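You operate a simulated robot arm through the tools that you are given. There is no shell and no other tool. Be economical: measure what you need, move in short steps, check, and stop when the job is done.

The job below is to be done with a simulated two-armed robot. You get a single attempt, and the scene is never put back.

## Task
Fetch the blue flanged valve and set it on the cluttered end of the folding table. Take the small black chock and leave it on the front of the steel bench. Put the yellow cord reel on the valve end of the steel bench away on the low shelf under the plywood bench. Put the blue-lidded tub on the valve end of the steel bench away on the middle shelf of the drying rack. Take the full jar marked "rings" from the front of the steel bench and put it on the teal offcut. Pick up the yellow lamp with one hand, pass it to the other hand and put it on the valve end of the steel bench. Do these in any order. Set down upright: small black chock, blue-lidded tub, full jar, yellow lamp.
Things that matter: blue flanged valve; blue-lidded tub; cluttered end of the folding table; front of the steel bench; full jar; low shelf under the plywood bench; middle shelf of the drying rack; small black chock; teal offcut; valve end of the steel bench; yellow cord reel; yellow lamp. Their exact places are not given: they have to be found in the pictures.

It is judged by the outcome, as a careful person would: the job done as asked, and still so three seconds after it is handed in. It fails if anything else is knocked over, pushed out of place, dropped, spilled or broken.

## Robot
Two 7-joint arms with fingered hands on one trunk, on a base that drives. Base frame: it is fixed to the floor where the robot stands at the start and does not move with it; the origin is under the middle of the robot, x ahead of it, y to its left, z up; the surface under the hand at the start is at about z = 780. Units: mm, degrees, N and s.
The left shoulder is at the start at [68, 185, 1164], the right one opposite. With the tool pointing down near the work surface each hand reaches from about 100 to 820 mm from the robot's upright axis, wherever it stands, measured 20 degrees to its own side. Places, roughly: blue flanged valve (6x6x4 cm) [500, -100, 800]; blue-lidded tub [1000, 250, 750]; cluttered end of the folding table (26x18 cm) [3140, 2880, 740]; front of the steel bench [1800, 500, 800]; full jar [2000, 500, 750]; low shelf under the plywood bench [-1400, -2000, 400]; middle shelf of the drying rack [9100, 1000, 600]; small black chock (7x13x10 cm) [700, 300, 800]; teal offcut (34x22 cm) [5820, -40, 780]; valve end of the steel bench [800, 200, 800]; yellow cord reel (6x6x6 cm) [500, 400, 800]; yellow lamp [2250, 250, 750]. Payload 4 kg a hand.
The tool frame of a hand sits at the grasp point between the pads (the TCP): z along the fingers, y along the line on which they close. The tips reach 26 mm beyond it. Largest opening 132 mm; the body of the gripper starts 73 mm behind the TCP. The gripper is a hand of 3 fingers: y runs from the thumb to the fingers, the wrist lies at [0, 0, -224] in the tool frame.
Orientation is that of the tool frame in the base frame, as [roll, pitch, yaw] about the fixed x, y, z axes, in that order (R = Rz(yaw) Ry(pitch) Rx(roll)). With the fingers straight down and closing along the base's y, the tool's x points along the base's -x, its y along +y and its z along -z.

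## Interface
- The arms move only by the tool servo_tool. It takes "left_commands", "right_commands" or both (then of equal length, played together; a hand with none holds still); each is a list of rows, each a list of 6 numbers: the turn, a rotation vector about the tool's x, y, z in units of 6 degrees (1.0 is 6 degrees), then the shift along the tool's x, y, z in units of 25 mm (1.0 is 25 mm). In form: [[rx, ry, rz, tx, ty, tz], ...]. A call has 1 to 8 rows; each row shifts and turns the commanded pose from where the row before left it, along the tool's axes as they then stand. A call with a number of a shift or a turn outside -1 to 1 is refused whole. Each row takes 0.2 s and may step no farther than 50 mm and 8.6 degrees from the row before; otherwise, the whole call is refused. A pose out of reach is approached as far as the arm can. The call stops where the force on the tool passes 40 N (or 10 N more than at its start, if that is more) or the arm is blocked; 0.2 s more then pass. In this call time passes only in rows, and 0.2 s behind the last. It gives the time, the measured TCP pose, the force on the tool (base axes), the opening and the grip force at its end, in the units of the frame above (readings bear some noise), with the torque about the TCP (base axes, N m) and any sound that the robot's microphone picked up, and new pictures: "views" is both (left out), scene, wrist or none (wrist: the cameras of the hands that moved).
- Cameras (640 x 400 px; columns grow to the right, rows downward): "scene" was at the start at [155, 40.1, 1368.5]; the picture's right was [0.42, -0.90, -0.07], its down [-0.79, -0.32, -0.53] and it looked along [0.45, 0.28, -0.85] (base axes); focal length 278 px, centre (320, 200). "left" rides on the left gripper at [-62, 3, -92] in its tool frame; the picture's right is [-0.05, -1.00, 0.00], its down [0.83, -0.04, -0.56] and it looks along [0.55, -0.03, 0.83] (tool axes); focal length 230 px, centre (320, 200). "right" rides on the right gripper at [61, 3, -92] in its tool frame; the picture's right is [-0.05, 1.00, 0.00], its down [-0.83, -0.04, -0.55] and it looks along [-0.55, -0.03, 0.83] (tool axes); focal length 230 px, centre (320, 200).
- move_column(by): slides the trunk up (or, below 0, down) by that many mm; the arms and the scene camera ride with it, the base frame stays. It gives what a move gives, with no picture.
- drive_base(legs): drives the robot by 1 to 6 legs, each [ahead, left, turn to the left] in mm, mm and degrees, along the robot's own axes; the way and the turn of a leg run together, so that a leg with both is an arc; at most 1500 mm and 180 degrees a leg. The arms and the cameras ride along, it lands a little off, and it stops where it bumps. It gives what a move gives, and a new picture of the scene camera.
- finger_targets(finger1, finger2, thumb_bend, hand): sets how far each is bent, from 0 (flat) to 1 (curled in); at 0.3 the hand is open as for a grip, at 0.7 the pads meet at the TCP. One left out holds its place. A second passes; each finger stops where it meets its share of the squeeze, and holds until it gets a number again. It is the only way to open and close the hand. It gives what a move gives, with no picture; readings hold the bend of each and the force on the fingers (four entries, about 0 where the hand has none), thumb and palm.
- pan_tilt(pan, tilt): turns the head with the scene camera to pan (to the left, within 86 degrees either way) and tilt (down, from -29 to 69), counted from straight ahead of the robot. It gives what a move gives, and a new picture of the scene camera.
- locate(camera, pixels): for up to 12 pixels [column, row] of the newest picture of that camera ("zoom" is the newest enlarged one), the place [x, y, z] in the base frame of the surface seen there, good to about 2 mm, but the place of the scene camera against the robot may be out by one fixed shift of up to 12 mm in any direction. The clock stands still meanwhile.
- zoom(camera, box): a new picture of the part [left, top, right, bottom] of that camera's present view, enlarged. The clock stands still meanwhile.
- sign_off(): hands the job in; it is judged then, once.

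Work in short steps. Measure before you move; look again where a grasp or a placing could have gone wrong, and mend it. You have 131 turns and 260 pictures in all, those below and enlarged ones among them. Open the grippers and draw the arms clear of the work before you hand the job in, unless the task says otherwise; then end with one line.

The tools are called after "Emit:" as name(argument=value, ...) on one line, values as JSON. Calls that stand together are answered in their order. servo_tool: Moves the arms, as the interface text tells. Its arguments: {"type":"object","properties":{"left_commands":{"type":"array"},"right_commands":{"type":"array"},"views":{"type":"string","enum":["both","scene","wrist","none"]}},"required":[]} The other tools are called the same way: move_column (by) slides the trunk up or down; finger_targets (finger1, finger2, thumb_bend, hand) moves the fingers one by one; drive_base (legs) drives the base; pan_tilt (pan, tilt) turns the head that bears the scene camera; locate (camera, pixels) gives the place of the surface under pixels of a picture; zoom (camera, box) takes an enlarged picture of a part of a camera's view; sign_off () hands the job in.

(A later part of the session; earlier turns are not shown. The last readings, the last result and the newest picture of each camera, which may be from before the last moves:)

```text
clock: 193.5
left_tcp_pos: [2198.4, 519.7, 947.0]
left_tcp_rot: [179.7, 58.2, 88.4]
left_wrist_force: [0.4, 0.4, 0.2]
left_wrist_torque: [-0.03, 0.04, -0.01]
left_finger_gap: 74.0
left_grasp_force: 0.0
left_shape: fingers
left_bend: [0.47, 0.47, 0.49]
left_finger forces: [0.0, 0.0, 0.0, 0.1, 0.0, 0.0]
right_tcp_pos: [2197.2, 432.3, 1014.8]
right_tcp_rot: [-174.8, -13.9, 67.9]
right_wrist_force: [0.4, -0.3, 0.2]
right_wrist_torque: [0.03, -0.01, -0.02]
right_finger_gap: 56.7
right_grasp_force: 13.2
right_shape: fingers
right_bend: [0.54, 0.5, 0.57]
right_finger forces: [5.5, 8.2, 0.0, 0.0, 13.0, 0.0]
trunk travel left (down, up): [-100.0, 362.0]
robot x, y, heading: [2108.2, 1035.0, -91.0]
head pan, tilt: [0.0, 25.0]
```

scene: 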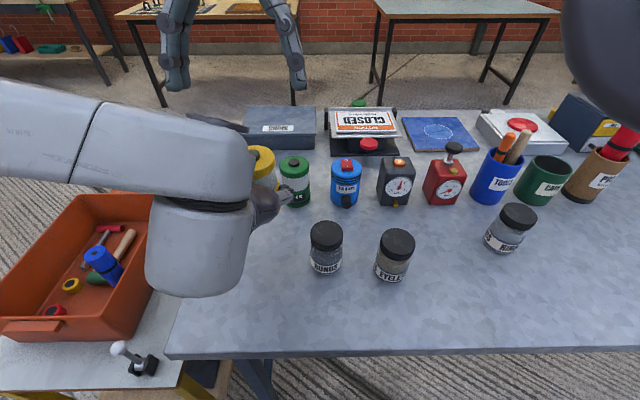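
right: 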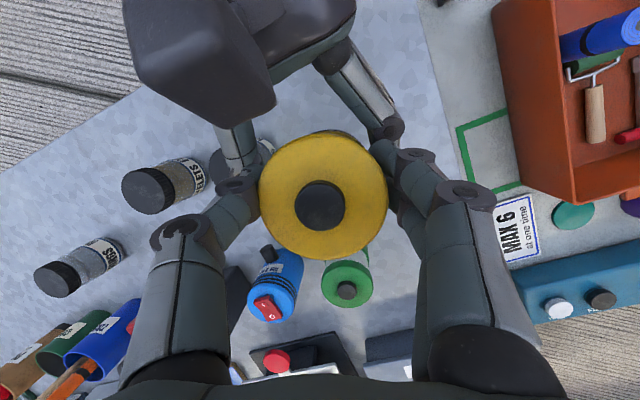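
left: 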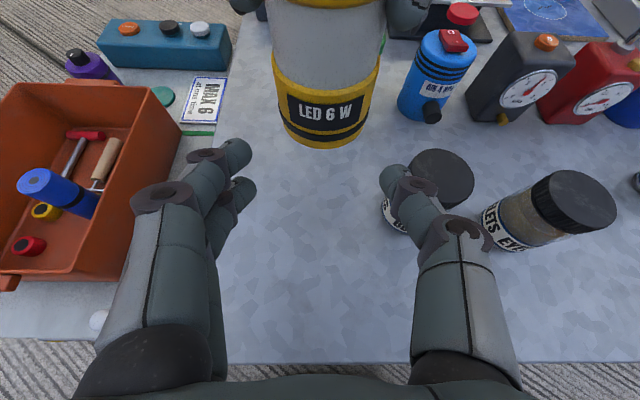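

Handover succeeded. I raise the trunk to clear everything and look along the path to the valve end.

Emit:
move_column(by=160)

Emit:
servo_tool(left_commands=[[0, 0.97, 0, 0, 0.5, 0], [0, 0.97, 0, 0, 0.5, 0], [0, 0.97, 0, 0, 0.5, 0], [0, 0.97, 0, 0, 0.5, 0], [0, 0.97, 0, 0, 0.3, 0], [0, 0.97, 0, 0, 0, 0], [0, 0.97, 0, 0, 0, 0], [0, 0.97, 0, 0, 0, 0]], views="none")

Emit:
pan_tilt(pan=-70, tilt=35)

```text
clock: 195.4
left_tcp_pos: [2197.3, 517.4, 1106.6]
left_tcp_rot: [179.7, 58.1, 88.4]
left_wrist_force: [-0.9, 0.1, -0.2]
left_wrist_torque: [0.01, 0.05, 0.0]
left_finger_gap: 73.7
left_grasp_force: 0.0
left_shape: fingers
left_bend: [0.47, 0.47, 0.49]
left_finger forces: [0.0, 0.0, 0.1, 0.1, 0.1, 0.0]
right_tcp_pos: [2198.1, 446.4, 1204.1]
right_tcp_rot: [-175.7, -11.3, 68.1]
right_wrist_force: [0.5, 0.6, -3.3]
right_wrist_torque: [0.0, -0.02, 0.0]
right_finger_gap: 56.7
right_grasp_force: 12.9
right_shape: fingers
right_bend: [0.54, 0.5, 0.57]
right_finger forces: [5.6, 8.0, 0.1, 0.0, 12.9, 0.0]
trunk travel left (down, up): [-260.0, 202.0]
robot x, y, heading: [2106.7, 1038.5, -90.9]
head pan, tilt: [0.0, 25.0]
```

```text
clock: 197.2
left_tcp_pos: [2255.1, 517.1, 1106.1]
left_tcp_rot: [179.8, 11.6, 88.5]
left_wrist_force: [0.1, -0.7, -0.8]
left_wrist_torque: [0.01, -0.01, -0.04]
left_finger_gap: 74.0
left_grasp_force: 0.0
left_shape: fingers
left_bend: [0.47, 0.47, 0.49]
left_finger forces: [0.0, 0.0, 0.1, 0.0, 0.1, 0.1]
right_tcp_pos: [2198.0, 446.8, 1204.2]
right_tcp_rot: [-175.7, -11.5, 68.1]
right_wrist_force: [0.4, 0.7, -3.5]
right_wrist_torque: [0.0, 0.0, 0.01]
right_finger_gap: 56.5
right_grasp_force: 12.7
right_shape: fingers
right_bend: [0.54, 0.5, 0.57]
right_finger forces: [5.5, 8.1, 0.0, 0.1, 12.9, 0.0]
trunk travel left (down, up): [-260.0, 202.0]
robot x, y, heading: [2109.0, 1032.7, -91.1]
head pan, tilt: [0.0, 25.0]
```

```text
clock: 198.6
left_tcp_pos: [2254.9, 517.0, 1108.0]
left_tcp_rot: [179.8, 11.7, 88.6]
left_wrist_force: [0.0, -0.4, 0.3]
left_wrist_torque: [0.0, -0.01, 0.02]
left_finger_gap: 74.0
left_grasp_force: 0.0
left_shape: fingers
left_bend: [0.47, 0.47, 0.49]
left_finger forces: [0.0, 0.0, 0.0, 0.0, 0.0, 0.0]
right_tcp_pos: [2196.6, 446.3, 1204.5]
right_tcp_rot: [-175.7, -11.3, 68.0]
right_wrist_force: [-1.1, -0.1, -3.0]
right_wrist_torque: [0.01, -0.02, -0.04]
right_finger_gap: 56.4
right_grasp_force: 12.9
right_shape: fingers
right_bend: [0.54, 0.5, 0.57]
right_finger forces: [5.4, 8.0, 0.0, 0.0, 12.9, 0.1]
trunk travel left (down, up): [-260.0, 202.0]
robot x, y, heading: [2108.4, 1033.8, -91.2]
head pan, tilt: [-70.0, 35.0]
```

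scene: 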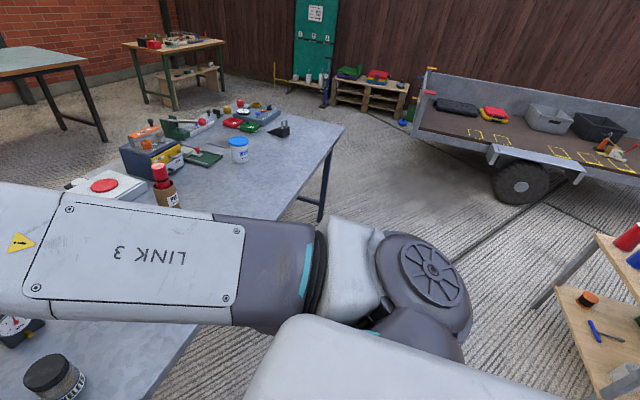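

I measure the ply cart's nearest corner and the trailer.

Emit:
locate(camera="scene", pixels=[[558, 295], [598, 238], [600, 395], [520, 200], [490, 160], [240, 142], [281, 128], [345, 128], [430, 270], [620, 300]])

```text
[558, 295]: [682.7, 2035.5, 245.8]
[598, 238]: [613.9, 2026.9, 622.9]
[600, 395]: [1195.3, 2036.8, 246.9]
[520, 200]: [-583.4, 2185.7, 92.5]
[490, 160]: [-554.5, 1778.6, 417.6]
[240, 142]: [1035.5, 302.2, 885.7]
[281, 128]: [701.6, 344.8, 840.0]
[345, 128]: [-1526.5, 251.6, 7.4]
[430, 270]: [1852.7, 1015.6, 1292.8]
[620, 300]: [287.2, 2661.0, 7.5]
```

Corridor is wide (cart at y≈2030). I drive sideways to x≈850 at the valve end.

Emit:
drive_base(legs=[[0, 0, 1.0], [0, -1255, 0]])

Emit:
pan_tilt(pan=0, tilt=48)

```text
clock: 205.3
left_tcp_pos: [1009.9, 514.1, 1108.1]
left_tcp_rot: [179.8, 11.6, 90.5]
left_wrist_force: [0.1, -0.3, 0.7]
left_wrist_torque: [-0.06, -0.01, 0.03]
left_finger_gap: 74.1
left_grasp_force: 0.1
left_shape: fingers
left_bend: [0.47, 0.47, 0.49]
left_finger forces: [0.1, 0.1, 0.0, 0.1, 0.0, 0.1]
right_tcp_pos: [955.8, 440.4, 1204.5]
right_tcp_rot: [-175.7, -11.3, 70.0]
right_wrist_force: [0.3, -0.6, -3.5]
right_wrist_torque: [-0.01, 0.0, -0.03]
right_finger_gap: 56.5
right_grasp_force: 13.0
right_shape: fingers
right_bend: [0.54, 0.5, 0.57]
right_finger forces: [5.6, 8.1, 0.0, 0.0, 12.8, 0.0]
trunk travel left (down, up): [-260.0, 202.0]
robot x, y, heading: [846.6, 1021.2, -88.9]
head pan, tilt: [-70.0, 35.0]
```

scene: 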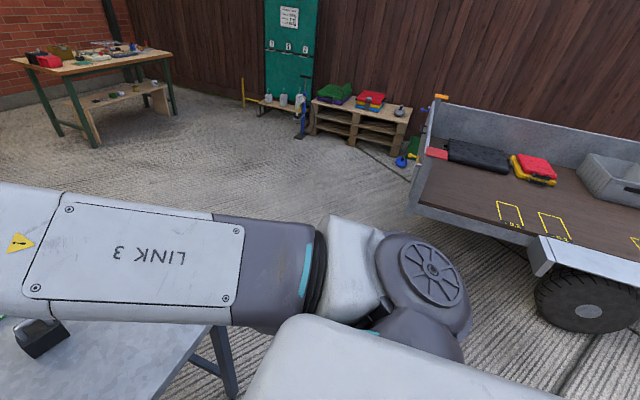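

```text
clock: 206.7
left_tcp_pos: [1011.3, 512.1, 1107.7]
left_tcp_rot: [179.8, 11.5, 90.5]
left_wrist_force: [0.1, 0.3, -0.3]
left_wrist_torque: [-0.03, 0.05, 0.01]
left_finger_gap: 73.7
left_grasp_force: 0.1
left_shape: fingers
left_bend: [0.47, 0.47, 0.49]
left_finger forces: [0.0, 0.0, 0.1, 0.0, 0.0, 0.1]
right_tcp_pos: [956.6, 441.3, 1204.6]
right_tcp_rot: [-175.7, -11.3, 69.9]
right_wrist_force: [-0.2, 0.1, -2.8]
right_wrist_torque: [0.02, 0.02, 0.02]
right_finger_gap: 56.5
right_grasp_force: 13.2
right_shape: fingers
right_bend: [0.54, 0.5, 0.57]
right_finger forces: [5.5, 8.1, 0.0, 0.0, 12.8, 0.0]
trunk travel left (down, up): [-260.0, 202.0]
robot x, y, heading: [844.6, 1030.7, -89.2]
head pan, tilt: [0.0, 48.0]
```

scene: 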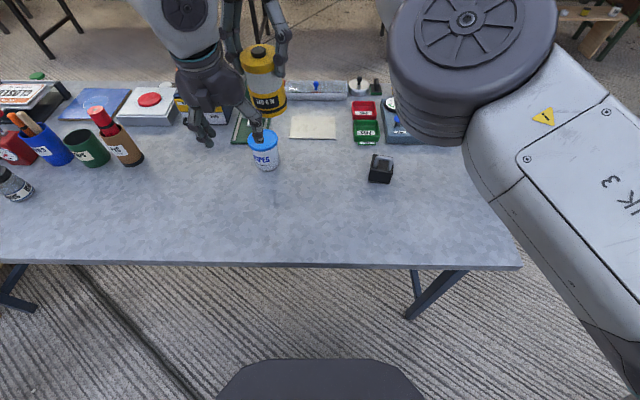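

The lamp must go to a free spot near (820,430). I lower the trunk 100 mm and check the tilt recovers.

Emit:
move_column(by=-100)

Emit:
servo_tool(right_commands=[[0, 0, 0, -0.363, -0.833, -0.013], [0, 0, 0, -0.363, -0.833, -0.013], [0, 0, 0, -0.363, -0.833, -0.013], [0, 0, 0, -0.363, -0.833, -0.013], [0, 0, 0, -0.363, -0.833, -0.013], [0, 0, 0, -0.363, -0.833, -0.013]], views="both")

```text
clock: 208.0
left_tcp_pos: [1010.0, 514.1, 1009.4]
left_tcp_rot: [179.9, 11.8, 90.5]
left_wrist_force: [0.6, 0.1, -0.4]
left_wrist_torque: [0.02, 0.01, -0.02]
left_finger_gap: 74.1
left_grasp_force: 0.1
left_shape: fingers
left_bend: [0.47, 0.47, 0.49]
left_finger forces: [0.0, 0.0, 0.0, 0.0, 0.1, 0.0]
right_tcp_pos: [955.9, 441.9, 1105.8]
right_tcp_rot: [-175.8, -11.2, 70.1]
right_wrist_force: [0.1, 0.1, -3.5]
right_wrist_torque: [0.01, -0.01, -0.01]
right_finger_gap: 56.4
right_grasp_force: 13.2
right_shape: fingers
right_bend: [0.54, 0.5, 0.57]
right_finger forces: [5.5, 7.9, 0.0, 0.1, 13.0, 0.1]
trunk travel left (down, up): [-160.0, 302.0]
robot x, y, heading: [846.1, 1026.0, -89.3]
head pan, tilt: [0.0, 48.0]
```

```text
clock: 209.4
left_tcp_pos: [1009.6, 513.4, 1008.4]
left_tcp_rot: [179.8, 11.6, 90.5]
left_wrist_force: [-0.1, -0.2, -0.1]
left_wrist_torque: [0.05, 0.02, 0.0]
left_finger_gap: 74.0
left_grasp_force: 0.1
left_shape: fingers
left_bend: [0.47, 0.47, 0.49]
left_finger forces: [0.0, 0.0, 0.0, 0.0, 0.0, 0.0]
right_tcp_pos: [818.6, 430.3, 1103.0]
right_tcp_rot: [-175.7, -11.4, 70.0]
right_wrist_force: [-0.6, 0.6, -4.0]
right_wrist_torque: [0.03, 0.0, -0.01]
right_finger_gap: 56.4
right_grasp_force: 12.7
right_shape: fingers
right_bend: [0.54, 0.5, 0.57]
right_finger forces: [5.6, 8.1, 0.1, 0.1, 12.9, 0.0]
trunk travel left (down, up): [-160.0, 302.0]
robot x, y, heading: [851.1, 1024.9, -89.0]
head pan, tilt: [0.0, 48.0]
```

scene: 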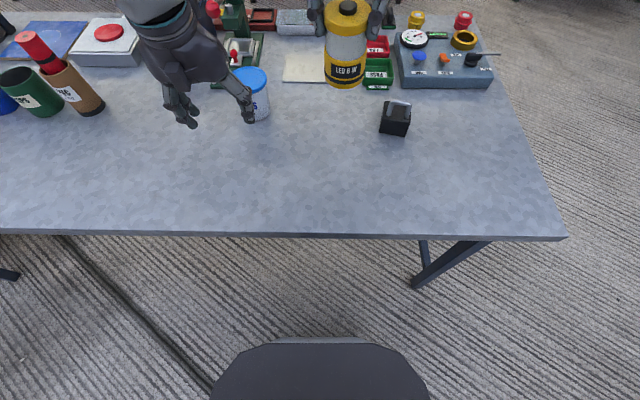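
right: 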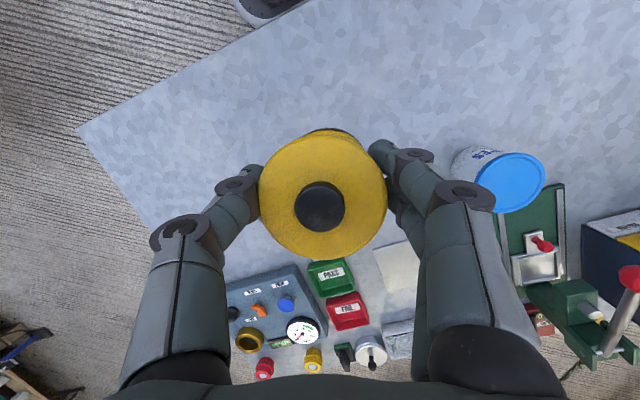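

I correct the tilt by 2.6° and descend 190 mm toward the free spot.

Emit:
servo_tool(right_commands=[[0.17, 0.43, 0, 0, 0, 0], [0, 0, 0, -0.24, 0.09, 0.966], [0, 0, 0, -0.24, 0.09, 0.966], [0, 0, 0, -0.24, 0.09, 0.966], [0, 0, 0, -0.24, 0.09, 0.966], [0, 0, 0, -0.24, 0.09, 0.966], [0, 0, 0, -0.24, 0.09, 0.966], [0, 0, 0, -0.24, 0.09, 0.966]], views="both")

```text
clock: 211.2
left_tcp_pos: [1010.7, 513.9, 1007.8]
left_tcp_rot: [179.9, 11.5, 90.5]
left_wrist_force: [-0.1, 0.2, -0.1]
left_wrist_torque: [0.03, 0.05, -0.01]
left_finger_gap: 73.9
left_grasp_force: 0.1
left_shape: fingers
left_bend: [0.47, 0.47, 0.49]
left_finger forces: [0.0, 0.0, 0.1, 0.1, 0.1, 0.0]
right_tcp_pos: [818.7, 428.8, 928.8]
right_tcp_rot: [-174.7, -14.0, 69.8]
right_wrist_force: [0.1, -1.0, -3.5]
right_wrist_torque: [0.06, -0.01, 0.01]
right_finger_gap: 56.1
right_grasp_force: 13.0
right_shape: fingers
right_bend: [0.54, 0.5, 0.57]
right_finger forces: [5.4, 8.1, 0.0, 0.0, 12.7, 0.0]
trunk travel left (down, up): [-160.0, 302.0]
robot x, y, heading: [846.5, 1027.7, -88.9]
head pan, tilt: [0.0, 48.0]
```

scene: 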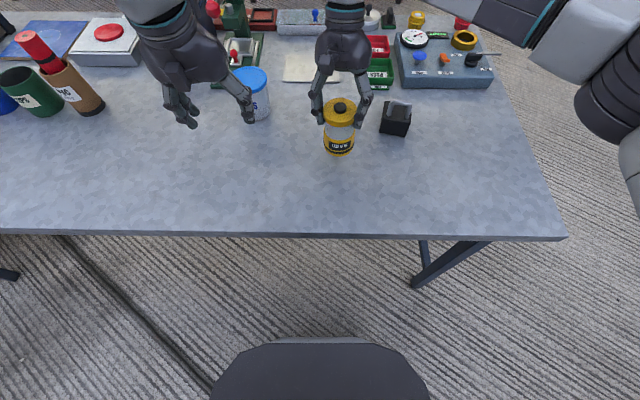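
right: 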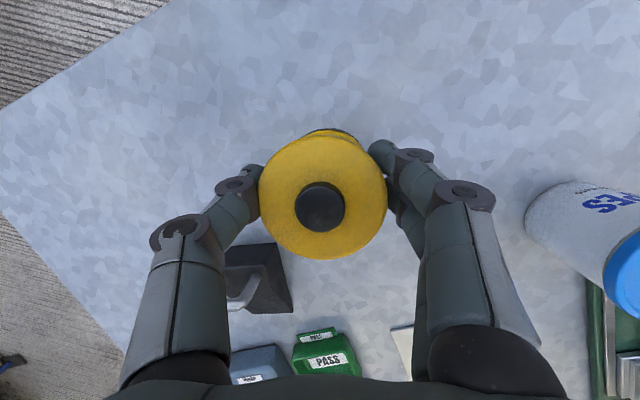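

I measure the lamp base against the bench.

Emit:
locate(camera="scene", pixels=[[339, 152], [339, 145], [339, 160], [330, 138], [350, 138], [340, 106]])

Emit:
zoom(camera="scene", box=[280, 60, 440, 180])

```text
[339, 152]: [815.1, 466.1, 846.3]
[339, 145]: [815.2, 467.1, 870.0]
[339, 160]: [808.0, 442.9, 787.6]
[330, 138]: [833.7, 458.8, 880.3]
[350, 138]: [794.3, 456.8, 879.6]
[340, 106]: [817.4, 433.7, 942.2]
```

```text
3.33 times, centred on (360, 120) of scene
```

zoom: 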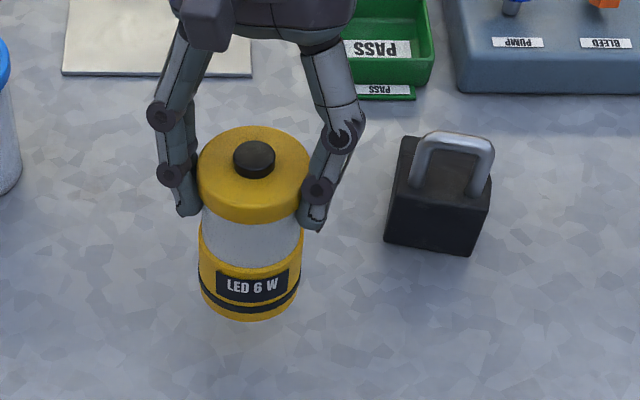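

Base is 106 mm below the TCP as expected (now ≈823). I lower 43 mm.

Emit:
servo_tool(right_commands=[[0, 0, 0, -0.24, 0.09, 0.966], [0, 0, 0, -0.12, 0.045, 0.483], [0, 0, 0, -0.04, 0.015, 0.16], [0, 0, 0, -0.012, 0.005, 0.05]], views="wrist")

```text
clock: 212.2
left_tcp_pos: [1011.0, 513.9, 1007.9]
left_tcp_rot: [179.8, 11.6, 90.4]
left_wrist_force: [0.3, 0.7, 0.0]
left_wrist_torque: [-0.02, -0.07, 0.03]
left_finger_gap: 73.8
left_grasp_force: 0.0
left_shape: fingers
left_bend: [0.47, 0.47, 0.49]
left_finger forces: [0.1, 0.0, 0.1, 0.1, 0.1, 0.0]
right_tcp_pos: [818.1, 431.0, 886.3]
right_tcp_rot: [-174.8, -13.9, 69.8]
right_wrist_force: [-0.9, 0.2, -3.3]
right_wrist_torque: [0.03, 0.0, 0.01]
right_finger_gap: 56.2
right_grasp_force: 12.9
right_shape: fingers
right_bend: [0.54, 0.5, 0.57]
right_finger forces: [5.4, 8.0, 0.0, 0.0, 12.6, 0.0]
trunk travel left (down, up): [-160.0, 302.0]
robot x, y, heading: [842.9, 1025.7, -89.0]
head pan, tilt: [0.0, 48.0]
```

right: 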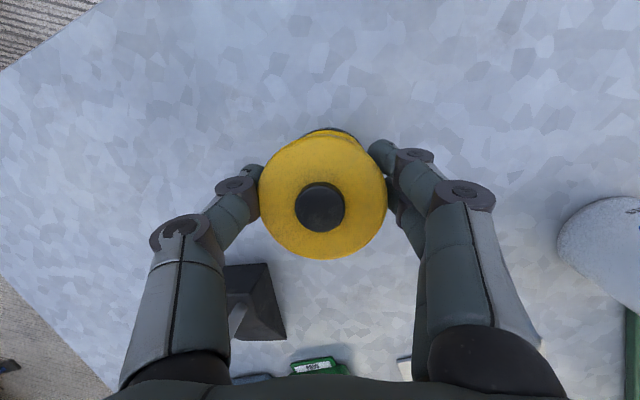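

Not yet touching (weight still −3.3 N). I ease down 2.5 mm more.

Emit:
servo_tool(right_commands=[[0, 0, 0, -0.012, 0.005, 0.05], [0, 0, 0, -0.012, 0.005, 0.05]], views="none")

```text
clock: 212.8
left_tcp_pos: [1009.8, 512.7, 1007.9]
left_tcp_rot: [179.8, 11.7, 90.4]
left_wrist_force: [0.1, -0.2, 0.3]
left_wrist_torque: [0.0, 0.03, 0.02]
left_finger_gap: 74.1
left_grasp_force: 0.0
left_shape: fingers
left_bend: [0.47, 0.47, 0.49]
left_finger forces: [0.0, 0.0, 0.1, 0.0, 0.0, 0.1]
right_tcp_pos: [819.6, 431.3, 886.0]
right_tcp_rot: [-174.8, -13.8, 69.8]
right_wrist_force: [-0.7, -0.4, 2.5]
right_wrist_torque: [0.0, -0.09, -0.01]
right_finger_gap: 56.3
right_grasp_force: 13.6
right_shape: fingers
right_bend: [0.55, 0.51, 0.57]
right_finger forces: [5.7, 8.0, 0.1, 0.0, 13.9, 0.0]
trunk travel left (down, up): [-160.0, 302.0]
robot x, y, heading: [848.1, 1022.5, -89.1]
head pan, tilt: [0.0, 48.0]
```

Contact made. I open and rise vertically.

Emit:
finger_targets(hand="right", finger1=0.4, finger2=0.4, thumb_bend=0.42)

Emit:
servo_tool(right_commands=[[0, 0, 0, 0.24, -0.09, -0.966], [0, 0, 0, 0.24, -0.09, -0.966], [0, 0, 0, 0.24, -0.09, -0.966], [0, 0, 0, 0.24, -0.09, -0.966], [0, 0, 0, 0.24, -0.09, -0.966], [0, 0, 0, 0.24, -0.09, -0.966], [0, 0, 0, 0.24, -0.09, -0.966], [0, 0, 0, 0.24, -0.09, -0.966]], views="both")

```text
clock: 213.8
left_tcp_pos: [1011.1, 513.0, 1008.0]
left_tcp_rot: [179.8, 11.7, 90.5]
left_wrist_force: [-0.4, -0.1, 0.2]
left_wrist_torque: [0.0, 0.03, 0.02]
left_finger_gap: 74.2
left_grasp_force: 0.1
left_shape: fingers
left_bend: [0.47, 0.47, 0.49]
left_finger forces: [0.0, 0.1, 0.0, 0.0, 0.0, 0.0]
right_tcp_pos: [818.3, 430.9, 884.6]
right_tcp_rot: [-174.7, -13.9, 69.9]
right_wrist_force: [0.9, 0.2, -0.2]
right_wrist_torque: [0.02, 0.01, -0.01]
right_finger_gap: 97.8
right_grasp_force: 0.0
right_shape: fingers
right_bend: [0.4, 0.4, 0.42]
right_finger forces: [0.0, 0.1, 0.0, 0.0, 0.0, 0.0]
trunk travel left (down, up): [-160.0, 302.0]
robot x, y, heading: [844.4, 1023.0, -89.2]
head pan, tilt: [0.0, 48.0]
```

```text
clock: 215.6
left_tcp_pos: [1011.2, 513.0, 1007.6]
left_tcp_rot: [179.8, 11.8, 90.5]
left_wrist_force: [-0.2, -0.8, -0.7]
left_wrist_torque: [-0.03, 0.0, -0.03]
left_finger_gap: 73.9
left_grasp_force: 0.1
left_shape: fingers
left_bend: [0.47, 0.47, 0.49]
left_finger forces: [0.0, 0.0, 0.0, 0.0, 0.0, 0.1]
right_tcp_pos: [821.0, 432.3, 1085.8]
right_tcp_rot: [-174.7, -13.8, 69.7]
right_wrist_force: [-0.7, -0.4, 0.1]
right_wrist_torque: [0.01, 0.02, -0.02]
right_finger_gap: 97.6
right_grasp_force: 0.2
right_shape: fingers
right_bend: [0.4, 0.4, 0.42]
right_finger forces: [0.1, 0.1, 0.2, 0.1, 0.1, 0.2]
trunk travel left (down, up): [-160.0, 302.0]
robot x, y, heading: [846.7, 1024.7, -89.1]
head pan, tilt: [0.0, 48.0]
```

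scene: 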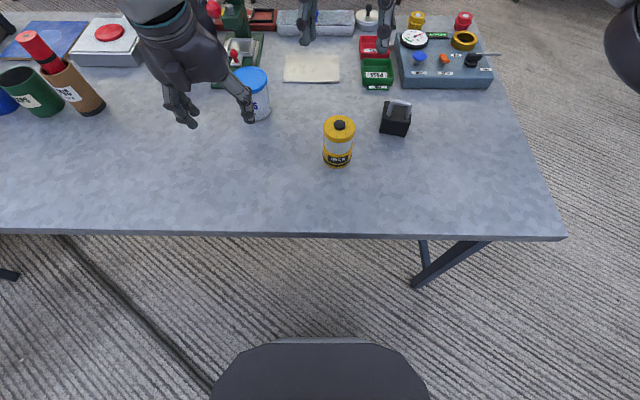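
right: 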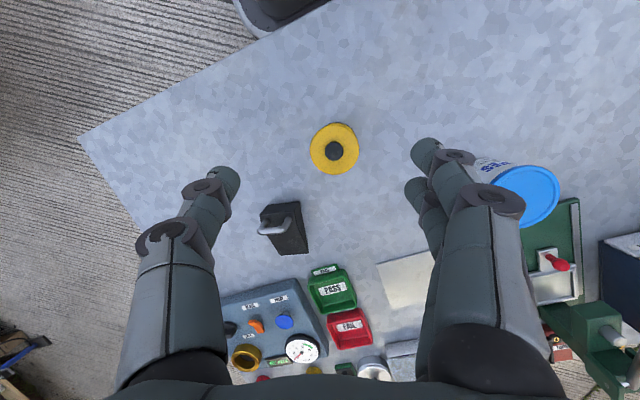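

Lamp stands upright. I bring both hands back to vertical to fetch the chock (right) and the tub (left).

Emit:
servo_tool(left_commands=[[0, 0.97, 0, 0, 0, 0], [0, 0.97, 0, 0, 0, 0], [0, 0, 0, 0, 0, -0.5], [0, 0, 0, 0, 0, -0.5], [0, 0, 0, 0, 0, 0], [0, 0, 0, 0, 0, 0], [0, 0, 0, 0, 0, 0]], right_commands=[[0, 0, -0.85, 0, 0, 0], [0, 0, -0.85, 0, 0, 0], [0, 0, -0.85, 0, 0, 0], [0, 0, -0.85, 0, 0, 0], [0, -0.83, 0, 0, 0, 0], [0, -0.83, 0, 0, 0, 0], [0, -0.83, 0, 0, 0, 0]], views="wrist")

Emit:
zoom(camera="right", box=[180, 120, 400, 280])

```text
clock: 217.2
left_tcp_pos: [1008.4, 513.8, 1032.5]
left_tcp_rot: [179.7, 0.1, 90.5]
left_wrist_force: [0.1, 0.3, 0.2]
left_wrist_torque: [-0.01, -0.02, 0.01]
left_finger_gap: 73.8
left_grasp_force: 0.1
left_shape: fingers
left_bend: [0.47, 0.47, 0.49]
left_finger forces: [0.1, 0.0, 0.1, 0.0, 0.1, 0.0]
right_tcp_pos: [819.4, 431.2, 1084.7]
right_tcp_rot: [-179.9, 0.3, 90.8]
right_wrist_force: [0.4, 0.3, 0.1]
right_wrist_torque: [-0.03, 0.0, -0.04]
right_finger_gap: 97.5
right_grasp_force: 0.0
right_shape: fingers
right_bend: [0.4, 0.4, 0.42]
right_finger forces: [0.0, 0.1, 0.0, 0.1, 0.0, 0.0]
trunk travel left (down, up): [-160.0, 302.0]
robot x, y, heading: [847.0, 1027.2, -89.2]
head pan, tilt: [0.0, 48.0]
```

right: 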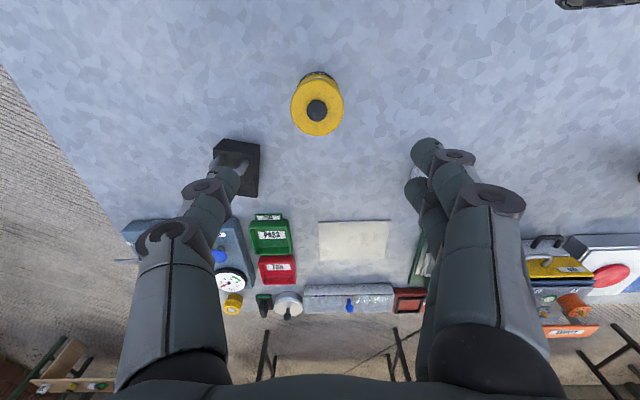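
left: 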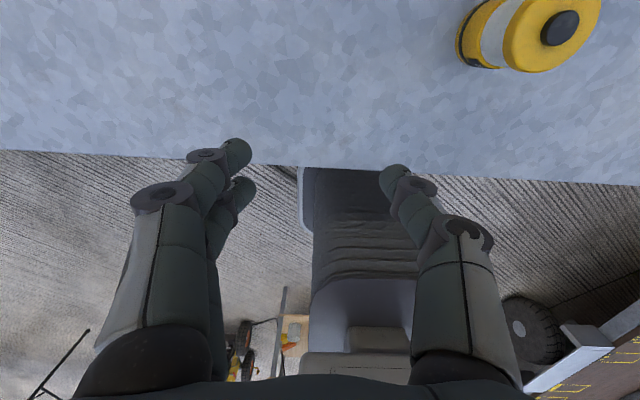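

```text
2.50 times, centred on (290, 200) of right
```

zoom: 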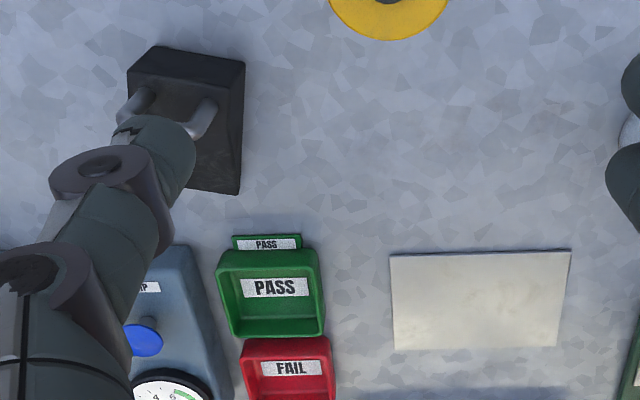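

I move the right hand over the chock to measure it.

Emit:
servo_tool(right_commands=[[0, 0, 0, -0.3, -0.88, 0], [0, 0, 0, -0.3, -0.88, 0], [0, 0, 0, -0.3, -0.88, 0], [0, 0, 0, -0.3, -0.88, 0.3], [0, 0, 0, -0.3, -0.88, 0.5], [0, 0, 0, -0.3, -0.88, 0.5], [0, 0, 0, -0.3, -0.88, 0.5]], views="wrist")

```text
clock: 218.8
left_tcp_pos: [1008.8, 513.7, 1032.9]
left_tcp_rot: [179.8, 0.0, 90.4]
left_wrist_force: [-0.6, -0.1, 0.3]
left_wrist_torque: [0.0, 0.0, -0.03]
left_finger_gap: 74.0
left_grasp_force: 0.0
left_shape: fingers
left_bend: [0.47, 0.47, 0.49]
left_finger forces: [0.1, 0.1, 0.1, 0.0, 0.1, 0.0]
right_tcp_pos: [666.9, 376.1, 1037.5]
right_tcp_rot: [180.0, 0.1, 90.9]
right_wrist_force: [-0.1, 0.2, -0.3]
right_wrist_torque: [-0.02, -0.03, -0.02]
right_finger_gap: 97.6
right_grasp_force: 0.1
right_shape: fingers
right_bend: [0.4, 0.4, 0.42]
right_finger forces: [0.0, 0.0, 0.1, 0.0, 0.1, 0.1]
trunk travel left (down, up): [-160.0, 302.0]
robot x, y, heading: [849.8, 1024.2, -89.1]
head pan, tilt: [0.0, 48.0]
```

right: 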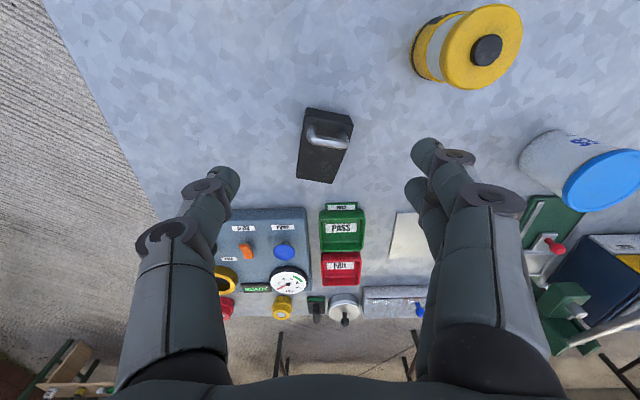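

Emit:
zoom(camera="right", box=[270, 90, 390, 200])

Emit:
locate(camera="right", pixels=[[309, 108], [352, 116], [298, 176], [335, 183], [328, 144], [325, 160], [310, 138], [346, 146], [330, 118], [303, 125], [343, 165], [445, 70]])

```text
3.64 times, centred on (330, 145) of right
```

zoom: 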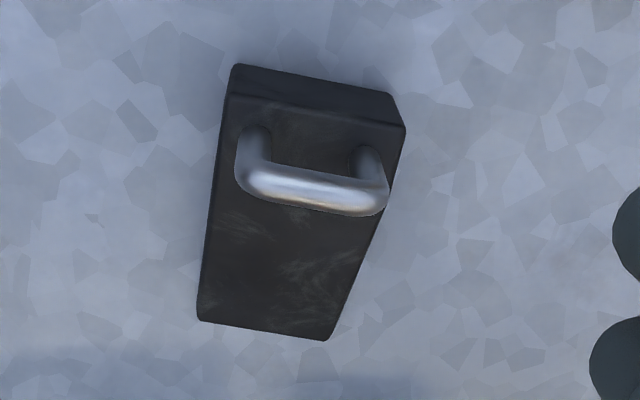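

```text
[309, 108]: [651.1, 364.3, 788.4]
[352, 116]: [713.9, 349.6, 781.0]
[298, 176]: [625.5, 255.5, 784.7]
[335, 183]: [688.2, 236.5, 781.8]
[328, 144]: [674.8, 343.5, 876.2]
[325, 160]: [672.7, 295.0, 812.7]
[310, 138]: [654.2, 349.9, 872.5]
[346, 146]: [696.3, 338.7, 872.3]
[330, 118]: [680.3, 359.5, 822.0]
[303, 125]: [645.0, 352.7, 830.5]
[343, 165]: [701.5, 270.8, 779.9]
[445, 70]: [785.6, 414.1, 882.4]
```

Chock base runs from (682,357) to (657,246), width 65, turned −12.5°. I also measure the tub lid in the right view, and move the right hand over the chock with the matching yaw.

Emit:
locate(camera="right", pixels=[[602, 178], [566, 185], [635, 170], [595, 150], [610, 208], [545, 165], [525, 150]])

Emit:
servo_tool(right_commands=[[0, 0, 0.75, -0.9, 0.06, 0], [0, 0, 0.75, -0.9, 0.3, 0], [0, 0, 0.74, -0.8, 0.5, 0], [0, 0, 0, 0, 0, 1], [0, 0, 0, 0, 0, 1], [0, 0, 0, 0, 0, 1], [0, 0, 0, 0, 0, 1]], views="wrist")

```text
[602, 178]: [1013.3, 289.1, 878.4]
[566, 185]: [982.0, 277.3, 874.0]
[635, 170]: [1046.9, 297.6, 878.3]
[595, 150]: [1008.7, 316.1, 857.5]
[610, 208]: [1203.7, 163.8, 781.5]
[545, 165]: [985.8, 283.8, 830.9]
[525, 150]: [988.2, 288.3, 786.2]
```

```text
clock: 220.4
left_tcp_pos: [1009.3, 512.2, 1032.4]
left_tcp_rot: [179.8, 0.0, 90.5]
left_wrist_force: [0.3, -0.6, -0.1]
left_wrist_torque: [0.0, 0.0, 0.02]
left_finger_gap: 74.2
left_grasp_force: 0.0
left_shape: fingers
left_bend: [0.47, 0.47, 0.49]
left_finger forces: [0.0, 0.0, 0.0, 0.0, 0.0, 0.0]
right_tcp_pos: [683.0, 308.3, 940.3]
right_tcp_rot: [179.9, 0.1, 77.4]
right_wrist_force: [0.2, -0.5, 0.9]
right_wrist_torque: [0.01, 0.01, 0.03]
right_finger_gap: 97.7
right_grasp_force: 0.1
right_shape: fingers
right_bend: [0.4, 0.4, 0.42]
right_finger forces: [0.0, 0.1, 0.0, 0.0, 0.0, 0.0]
trunk travel left (down, up): [-160.0, 302.0]
robot x, y, heading: [842.8, 1025.2, -89.1]
head pan, tilt: [0.0, 48.0]
```

right: 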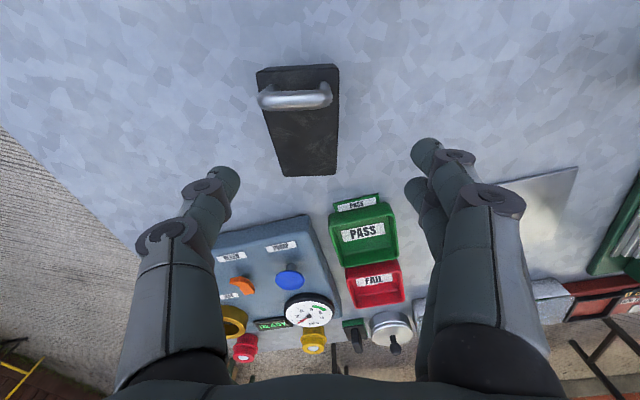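

Aligned; I shift 12 mm right-to-left correction and lower to z≈808, then close.

Emit:
servo_tool(right_commands=[[0, 0, 0, 0, -0.5, 1], [0, 0, 0, 0, 0, 1], [0, 0, 0, 0, 0, 1], [0, 0, 0, 0, 0, 1], [0, 0, 0, 0, 0, 1], [0, 0, 0, 0, 0, 0.28]], views="wrist")

Emit:
finger_targets(hand="right", finger1=0.65, finger2=0.65, thumb_bend=0.65)

```text
clock: 221.8
left_tcp_pos: [1009.8, 514.4, 1034.0]
left_tcp_rot: [180.0, 0.1, 90.4]
left_wrist_force: [-0.4, 0.7, 0.1]
left_wrist_torque: [-0.01, 0.01, 0.03]
left_finger_gap: 74.0
left_grasp_force: 0.0
left_shape: fingers
left_bend: [0.47, 0.47, 0.49]
left_finger forces: [0.1, 0.0, 0.1, 0.0, 0.0, 0.0]
right_tcp_pos: [671.4, 311.8, 810.6]
right_tcp_rot: [179.9, 0.3, 77.5]
right_wrist_force: [1.7, -2.3, 8.3]
right_wrist_torque: [0.08, 0.49, 0.09]
right_finger_gap: 98.7
right_grasp_force: 5.1
right_shape: fingers
right_bend: [0.4, 0.4, 0.42]
right_finger forces: [0.0, 0.1, 0.1, 0.0, 8.7, 0.0]
trunk travel left (down, up): [-160.0, 302.0]
robot x, y, heading: [849.9, 1030.9, -88.9]
head pan, tilt: [0.0, 48.0]
```

right: 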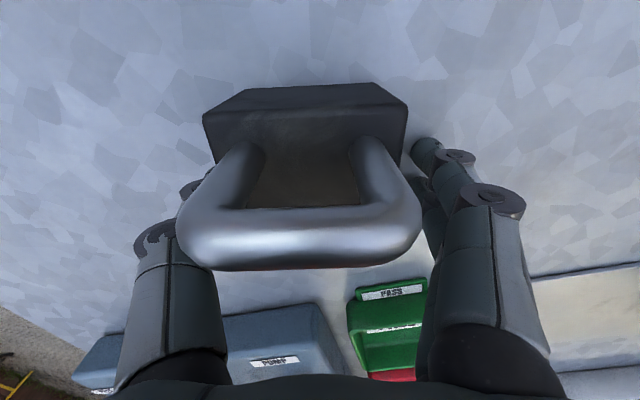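

```text
clock: 222.8
left_tcp_pos: [1010.3, 515.2, 1033.9]
left_tcp_rot: [179.9, 0.0, 90.4]
left_wrist_force: [0.1, 0.8, 0.1]
left_wrist_torque: [-0.01, 0.04, 0.0]
left_finger_gap: 73.9
left_grasp_force: 0.0
left_shape: fingers
left_bend: [0.47, 0.47, 0.49]
left_finger forces: [0.0, 0.0, 0.0, 0.0, 0.1, 0.1]
right_tcp_pos: [671.1, 311.7, 811.7]
right_tcp_rot: [179.8, 0.4, 77.3]
right_wrist_force: [1.4, -7.6, 25.3]
right_wrist_torque: [-0.34, -1.22, -0.28]
right_finger_gap: 63.6
right_grasp_force: 30.5
right_shape: fingers
right_bend: [0.54, 0.53, 0.57]
right_finger forces: [21.1, 22.5, 0.0, 0.1, 17.1, 0.1]
trunk travel left (down, up): [-160.0, 302.0]
robot x, y, heading: [846.7, 1026.6, -89.0]
head pan, tilt: [0.0, 48.0]
```

Grip gap 63.6 matches the chock's width. I lift it slowly and check.

Emit:
servo_tool(right_commands=[[0, 0, 0, 0, 0, -0.5], [0, 0, 0, 0, 0, -0.5], [0, 0, 0, 0, 0, -1], [0, 0, 0, 0, 0, -1], [0, 0, 0, 0, 0, -1], [0, 0, 0, 0, 0, -1]], views="both")

```text
clock: 224.2
left_tcp_pos: [1009.6, 513.3, 1033.5]
left_tcp_rot: [179.8, 0.0, 90.6]
left_wrist_force: [-0.2, -0.4, 0.8]
left_wrist_torque: [-0.01, -0.02, -0.02]
left_finger_gap: 73.9
left_grasp_force: 0.1
left_shape: fingers
left_bend: [0.47, 0.47, 0.49]
left_finger forces: [0.1, 0.0, 0.0, 0.1, 0.0, 0.0]
right_tcp_pos: [672.0, 313.5, 934.0]
right_tcp_rot: [180.0, 0.1, 77.4]
right_wrist_force: [-0.2, -0.3, -2.9]
right_wrist_torque: [-0.02, 0.02, 0.0]
right_finger_gap: 63.2
right_grasp_force: 18.4
right_shape: fingers
right_bend: [0.54, 0.53, 0.57]
right_finger forces: [9.2, 9.3, 0.0, 0.0, 18.4, 0.0]
trunk travel left (down, up): [-160.0, 302.0]
robot x, y, heading: [848.3, 1024.0, -89.0]
head pan, tilt: [0.0, 48.0]
```

scene: 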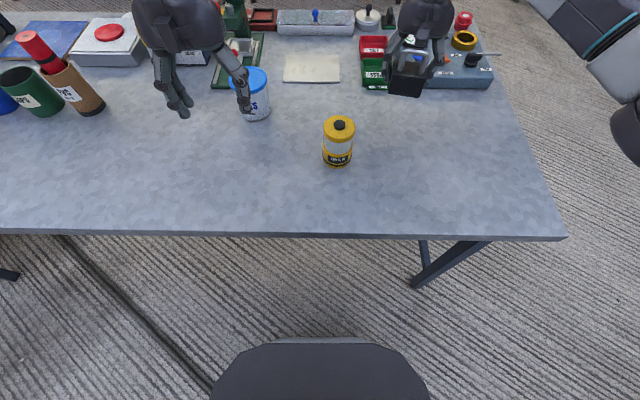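
right: 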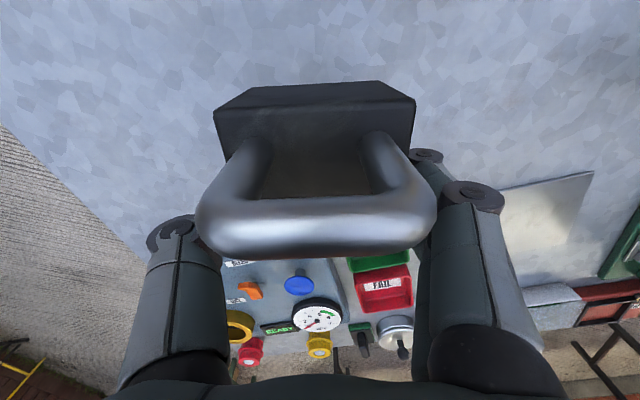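

Chock held level. I raise it, and extend and tilt the left hand for the tub (axis ≈(1014,287), Ø≈68).

Emit:
servo_tool(left_commands=[[0, 0, 0, -1, 0.2, 0], [0, 0, 0, -1, 0, 0], [0, -1, 0, 0, 0, 0], [0, -1, 0, 0, 0, 0], [0, -1, 0, 0, 0, 0], [0, -1, 0, 0, 0, 0], [0, -1, 0, 0, 0, 0], [0, -1, 0, 0, 0, 0]], right_commands=[[0, 0, 0, 0, 0, -1], [0, 0, 0, 0, 0, -1], [0, 0, 0, 0, 0, -1], [0, 0, 0, 0, 0, -1], [0, 0, 0, 0.5, 0, -1], [0, 0, 0, 0.5, 0, 0], [0, 0, 0, 0.5, 0, 0], [0, 0, 0, 0.5, 0, 0]], views="none")

Emit:
finger_targets(hand="left", finger1=0.36, finger2=0.36, thumb_bend=0.36)

Emit:
servo_tool(left_commands=[[0, -1, 0, 0, 0, 0], [0, -1, 0, 0, 0, 0], [0, -1, 0, 0, 0, 0], [0, -0.7, 0, 0, 0, 0]], views="none")

Emit:
move_column(by=-60)

```text
clock: 226.0
left_tcp_pos: [1015.7, 463.5, 1033.0]
left_tcp_rot: [179.8, 36.2, 90.4]
left_wrist_force: [0.6, -0.3, 0.0]
left_wrist_torque: [0.03, 0.02, 0.0]
left_finger_gap: 74.0
left_grasp_force: 0.1
left_shape: fingers
left_bend: [0.47, 0.47, 0.49]
left_finger forces: [0.0, 0.1, 0.0, 0.0, 0.1, 0.0]
right_tcp_pos: [683.3, 362.8, 1059.0]
right_tcp_rot: [179.9, 0.1, 77.4]
right_wrist_force: [-0.3, 0.7, -3.5]
right_wrist_torque: [0.0, -0.02, 0.0]
right_finger_gap: 63.4
right_grasp_force: 18.4
right_shape: fingers
right_bend: [0.54, 0.53, 0.57]
right_finger forces: [9.2, 9.3, 0.0, 0.1, 18.4, 0.1]
trunk travel left (down, up): [-160.0, 302.0]
robot x, y, heading: [848.9, 1025.0, -89.0]
head pan, tilt: [0.0, 48.0]
```

```text
clock: 227.0
left_tcp_pos: [1015.0, 463.7, 1033.3]
left_tcp_rot: [179.8, 36.0, 90.4]
left_wrist_force: [0.4, 0.5, -0.7]
left_wrist_torque: [-0.01, 0.05, -0.01]
left_finger_gap: 114.2
left_grasp_force: 0.1
left_shape: fingers
left_bend: [0.36, 0.36, 0.36]
left_finger forces: [0.0, 0.1, 0.1, 0.1, 0.0, 0.0]
right_tcp_pos: [682.7, 362.0, 1057.1]
right_tcp_rot: [179.9, 0.0, 77.4]
right_wrist_force: [0.1, 0.0, -3.1]
right_wrist_torque: [-0.01, 0.0, -0.02]
right_finger_gap: 63.3
right_grasp_force: 17.8
right_shape: fingers
right_bend: [0.54, 0.53, 0.57]
right_finger forces: [9.1, 9.3, 0.0, 0.0, 18.5, 0.0]
trunk travel left (down, up): [-160.0, 302.0]
robot x, y, heading: [846.3, 1023.0, -89.2]
head pan, tilt: [0.0, 48.0]
```

```text
clock: 228.0
left_tcp_pos: [1016.1, 462.8, 1032.9]
left_tcp_rot: [179.6, 58.2, 90.2]
left_wrist_force: [-0.1, -0.4, 0.9]
left_wrist_torque: [0.0, -0.02, -0.02]
left_finger_gap: 114.1
left_grasp_force: 0.1
left_shape: fingers
left_bend: [0.36, 0.36, 0.36]
left_finger forces: [0.0, 0.0, 0.0, 0.0, 0.1, 0.0]
right_tcp_pos: [683.6, 363.0, 1057.5]
right_tcp_rot: [-180.0, 0.1, 77.4]
right_wrist_force: [0.2, 0.2, -3.5]
right_wrist_torque: [0.0, -0.01, 0.0]
right_finger_gap: 63.2
right_grasp_force: 19.0
right_shape: fingers
right_bend: [0.54, 0.53, 0.57]
right_finger forces: [9.2, 9.3, 0.0, 0.0, 18.5, 0.0]
trunk travel left (down, up): [-160.0, 302.0]
robot x, y, heading: [844.8, 1025.4, -89.0]
head pan, tilt: [0.0, 48.0]
```

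```text
clock: 229.0
left_tcp_pos: [1015.2, 464.3, 974.3]
left_tcp_rot: [179.7, 58.3, 90.1]
left_wrist_force: [0.2, 0.6, -0.3]
left_wrist_torque: [0.0, 0.01, 0.0]
left_finger_gap: 114.4
left_grasp_force: 0.1
left_shape: fingers
left_bend: [0.36, 0.36, 0.36]
left_finger forces: [0.1, 0.0, 0.1, 0.0, 0.0, 0.0]
right_tcp_pos: [681.9, 360.9, 999.3]
right_tcp_rot: [179.9, 0.2, 77.3]
right_wrist_force: [-1.2, 0.6, -2.9]
right_wrist_torque: [0.01, 0.05, 0.04]
right_finger_gap: 63.4
right_grasp_force: 18.5
right_shape: fingers
right_bend: [0.54, 0.53, 0.57]
right_finger forces: [9.3, 9.3, 0.0, 0.0, 18.5, 0.0]
trunk travel left (down, up): [-100.0, 362.0]
robot x, y, heading: [848.9, 1024.1, -89.0]
head pan, tilt: [0.0, 48.0]
```

I lower the left hand in front of the tub to z≈820 and look.

Emit:
servo_tool(left_commands=[[0, 0, 0, 0.873, 0, 0.54], [0, 0, 0, 0.873, 0, 0.54], [0, 0, 0, 0.873, 0, 0.54], [0, 0, 0, 0.873, 0, 0.54], [0, 0, 0, 0.873, 0, 0.54], [0, 0, 0, 0.873, 0, 0.54]], views="wrist")

Emit:
locate(camera="left", pixels=[[320, 60], [320, 20], [280, 30], [360, 30], [320, 90]])

```text
clock: 230.4
left_tcp_pos: [1015.1, 464.6, 816.8]
left_tcp_rot: [179.7, 58.2, 90.3]
left_wrist_force: [0.8, -0.9, 0.4]
left_wrist_torque: [-0.01, -0.03, -0.04]
left_finger_gap: 114.2
left_grasp_force: 0.1
left_shape: fingers
left_bend: [0.36, 0.36, 0.36]
left_finger forces: [0.0, 0.1, 0.1, 0.1, 0.0, 0.1]
right_tcp_pos: [682.7, 359.2, 996.6]
right_tcp_rot: [-180.0, 0.0, 77.4]
right_wrist_force: [0.1, -0.4, -2.4]
right_wrist_torque: [0.02, 0.02, -0.02]
right_finger_gap: 63.1
right_grasp_force: 18.5
right_shape: fingers
right_bend: [0.54, 0.53, 0.57]
right_finger forces: [9.2, 9.3, 0.0, 0.1, 18.5, 0.1]
trunk travel left (down, up): [-100.0, 362.0]
robot x, y, heading: [844.6, 1026.3, -89.2]
head pan, tilt: [0.0, 48.0]
```

left: 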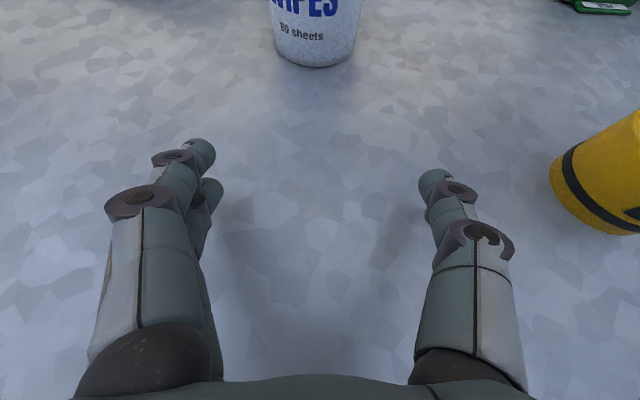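

```text
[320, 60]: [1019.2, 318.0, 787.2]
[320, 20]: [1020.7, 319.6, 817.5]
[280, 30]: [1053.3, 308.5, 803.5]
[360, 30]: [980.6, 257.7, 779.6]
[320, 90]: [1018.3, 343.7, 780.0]
```

Tub front face at y=319, axis ≈(1020,285). I advance 178 mm.

Emit:
servo_tool(left_commands=[[0, 0, 0, -0.545, 0.03, 0.86], [0, 0, 0, -0.545, 0.03, 0.86], [0, 0, 0, -0.545, 0.03, 0.86], [0, 0, 0, -0.545, 0.03, 0.86], [0, 0, 0, -0.545, 0.03, 0.86], [0, 0, 0, -0.545, 0.03, 0.86], [0, 0, 0, -0.545, 0.03, 0.86]], views="wrist")

```text
clock: 232.0
left_tcp_pos: [1021.8, 284.9, 819.7]
left_tcp_rot: [179.8, 58.1, 90.2]
left_wrist_force: [1.4, -0.4, 0.3]
left_wrist_torque: [0.03, -0.03, 0.0]
left_finger_gap: 114.4
left_grasp_force: 0.1
left_shape: fingers
left_bend: [0.36, 0.36, 0.36]
left_finger forces: [0.0, 0.0, 0.0, 0.1, 0.0, 0.0]
right_tcp_pos: [683.5, 360.0, 997.4]
right_tcp_rot: [-179.9, 0.0, 77.4]
right_wrist_force: [-0.4, 0.0, -3.0]
right_wrist_torque: [-0.01, 0.04, 0.04]
right_finger_gap: 63.3
right_grasp_force: 18.5
right_shape: fingers
right_bend: [0.54, 0.53, 0.57]
right_finger forces: [9.3, 9.3, 0.0, 0.1, 18.4, 0.1]
trunk travel left (down, up): [-100.0, 362.0]
robot x, y, heading: [845.8, 1022.0, -89.3]
head pan, tilt: [0.0, 48.0]
```

left: 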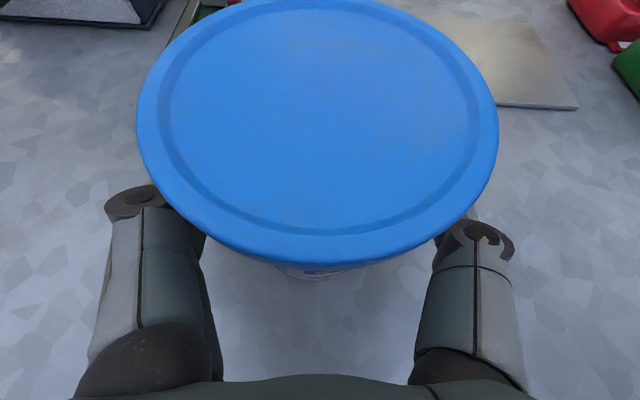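

Centred. I close on the tub and lift.

Emit:
finger_targets(hand="left", finger1=0.62, finger2=0.62, thumb_bend=0.62)

Emit:
servo_tool(left_commands=[[0, 0, 0, -0.85, 0, -0.53], [0, 0, 0, -0.85, 0, -0.53], [0, 0, 0, -0.85, 0, -0.53], [0, 0, 0, -0.85, 0, -0.53], [0, 0, 0, -0.85, 0, -0.53], [0, 0, 0, -0.85, 0, -0.53], [0, 0, 0, -0.85, 0, -0.53]], views="both")

```text
clock: 233.0
left_tcp_pos: [1023.6, 284.9, 821.1]
left_tcp_rot: [179.7, 58.3, 90.2]
left_wrist_force: [-0.9, -0.7, 0.1]
left_wrist_torque: [-0.02, -0.1, -0.01]
left_finger_gap: 68.1
left_grasp_force: 21.2
left_shape: fingers
left_bend: [0.51, 0.48, 0.55]
left_finger forces: [11.0, 9.7, 0.1, 0.1, 20.8, 0.0]
right_tcp_pos: [683.3, 361.6, 996.8]
right_tcp_rot: [180.0, 0.2, 77.4]
right_wrist_force: [0.3, 1.1, -3.0]
right_wrist_torque: [-0.03, 0.02, 0.0]
right_finger_gap: 63.1
right_grasp_force: 19.1
right_shape: fingers
right_bend: [0.54, 0.53, 0.57]
right_finger forces: [9.2, 9.4, 0.0, 0.1, 18.6, 0.0]
trunk travel left (down, up): [-100.0, 362.0]
robot x, y, heading: [847.5, 1027.9, -89.0]
head pan, tilt: [0.0, 48.0]
```

```text
clock: 234.6
left_tcp_pos: [1024.0, 285.0, 996.6]
left_tcp_rot: [179.6, 58.3, 90.2]
left_wrist_force: [0.1, 0.3, -3.3]
left_wrist_torque: [-0.01, -0.01, -0.02]
left_finger_gap: 68.0
left_grasp_force: 20.7
left_shape: fingers
left_bend: [0.51, 0.48, 0.55]
left_finger forces: [11.4, 9.6, 0.1, 0.1, 20.5, 0.0]
right_tcp_pos: [682.5, 360.8, 997.7]
right_tcp_rot: [-179.9, 0.2, 77.4]
right_wrist_force: [1.4, -1.1, -3.6]
right_wrist_torque: [0.0, 0.01, -0.01]
right_finger_gap: 63.2
right_grasp_force: 18.7
right_shape: fingers
right_bend: [0.54, 0.53, 0.57]
right_finger forces: [9.2, 9.3, 0.0, 0.0, 18.5, 0.1]
trunk travel left (down, up): [-100.0, 362.0]
robot x, y, heading: [847.6, 1024.1, -89.1]
head pan, tilt: [0.0, 48.0]
```

scene: 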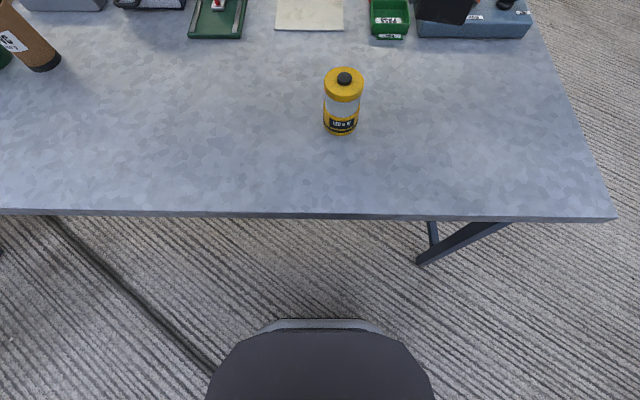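
left: 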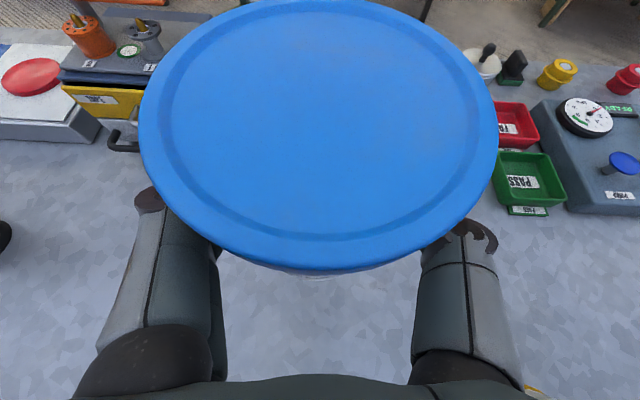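

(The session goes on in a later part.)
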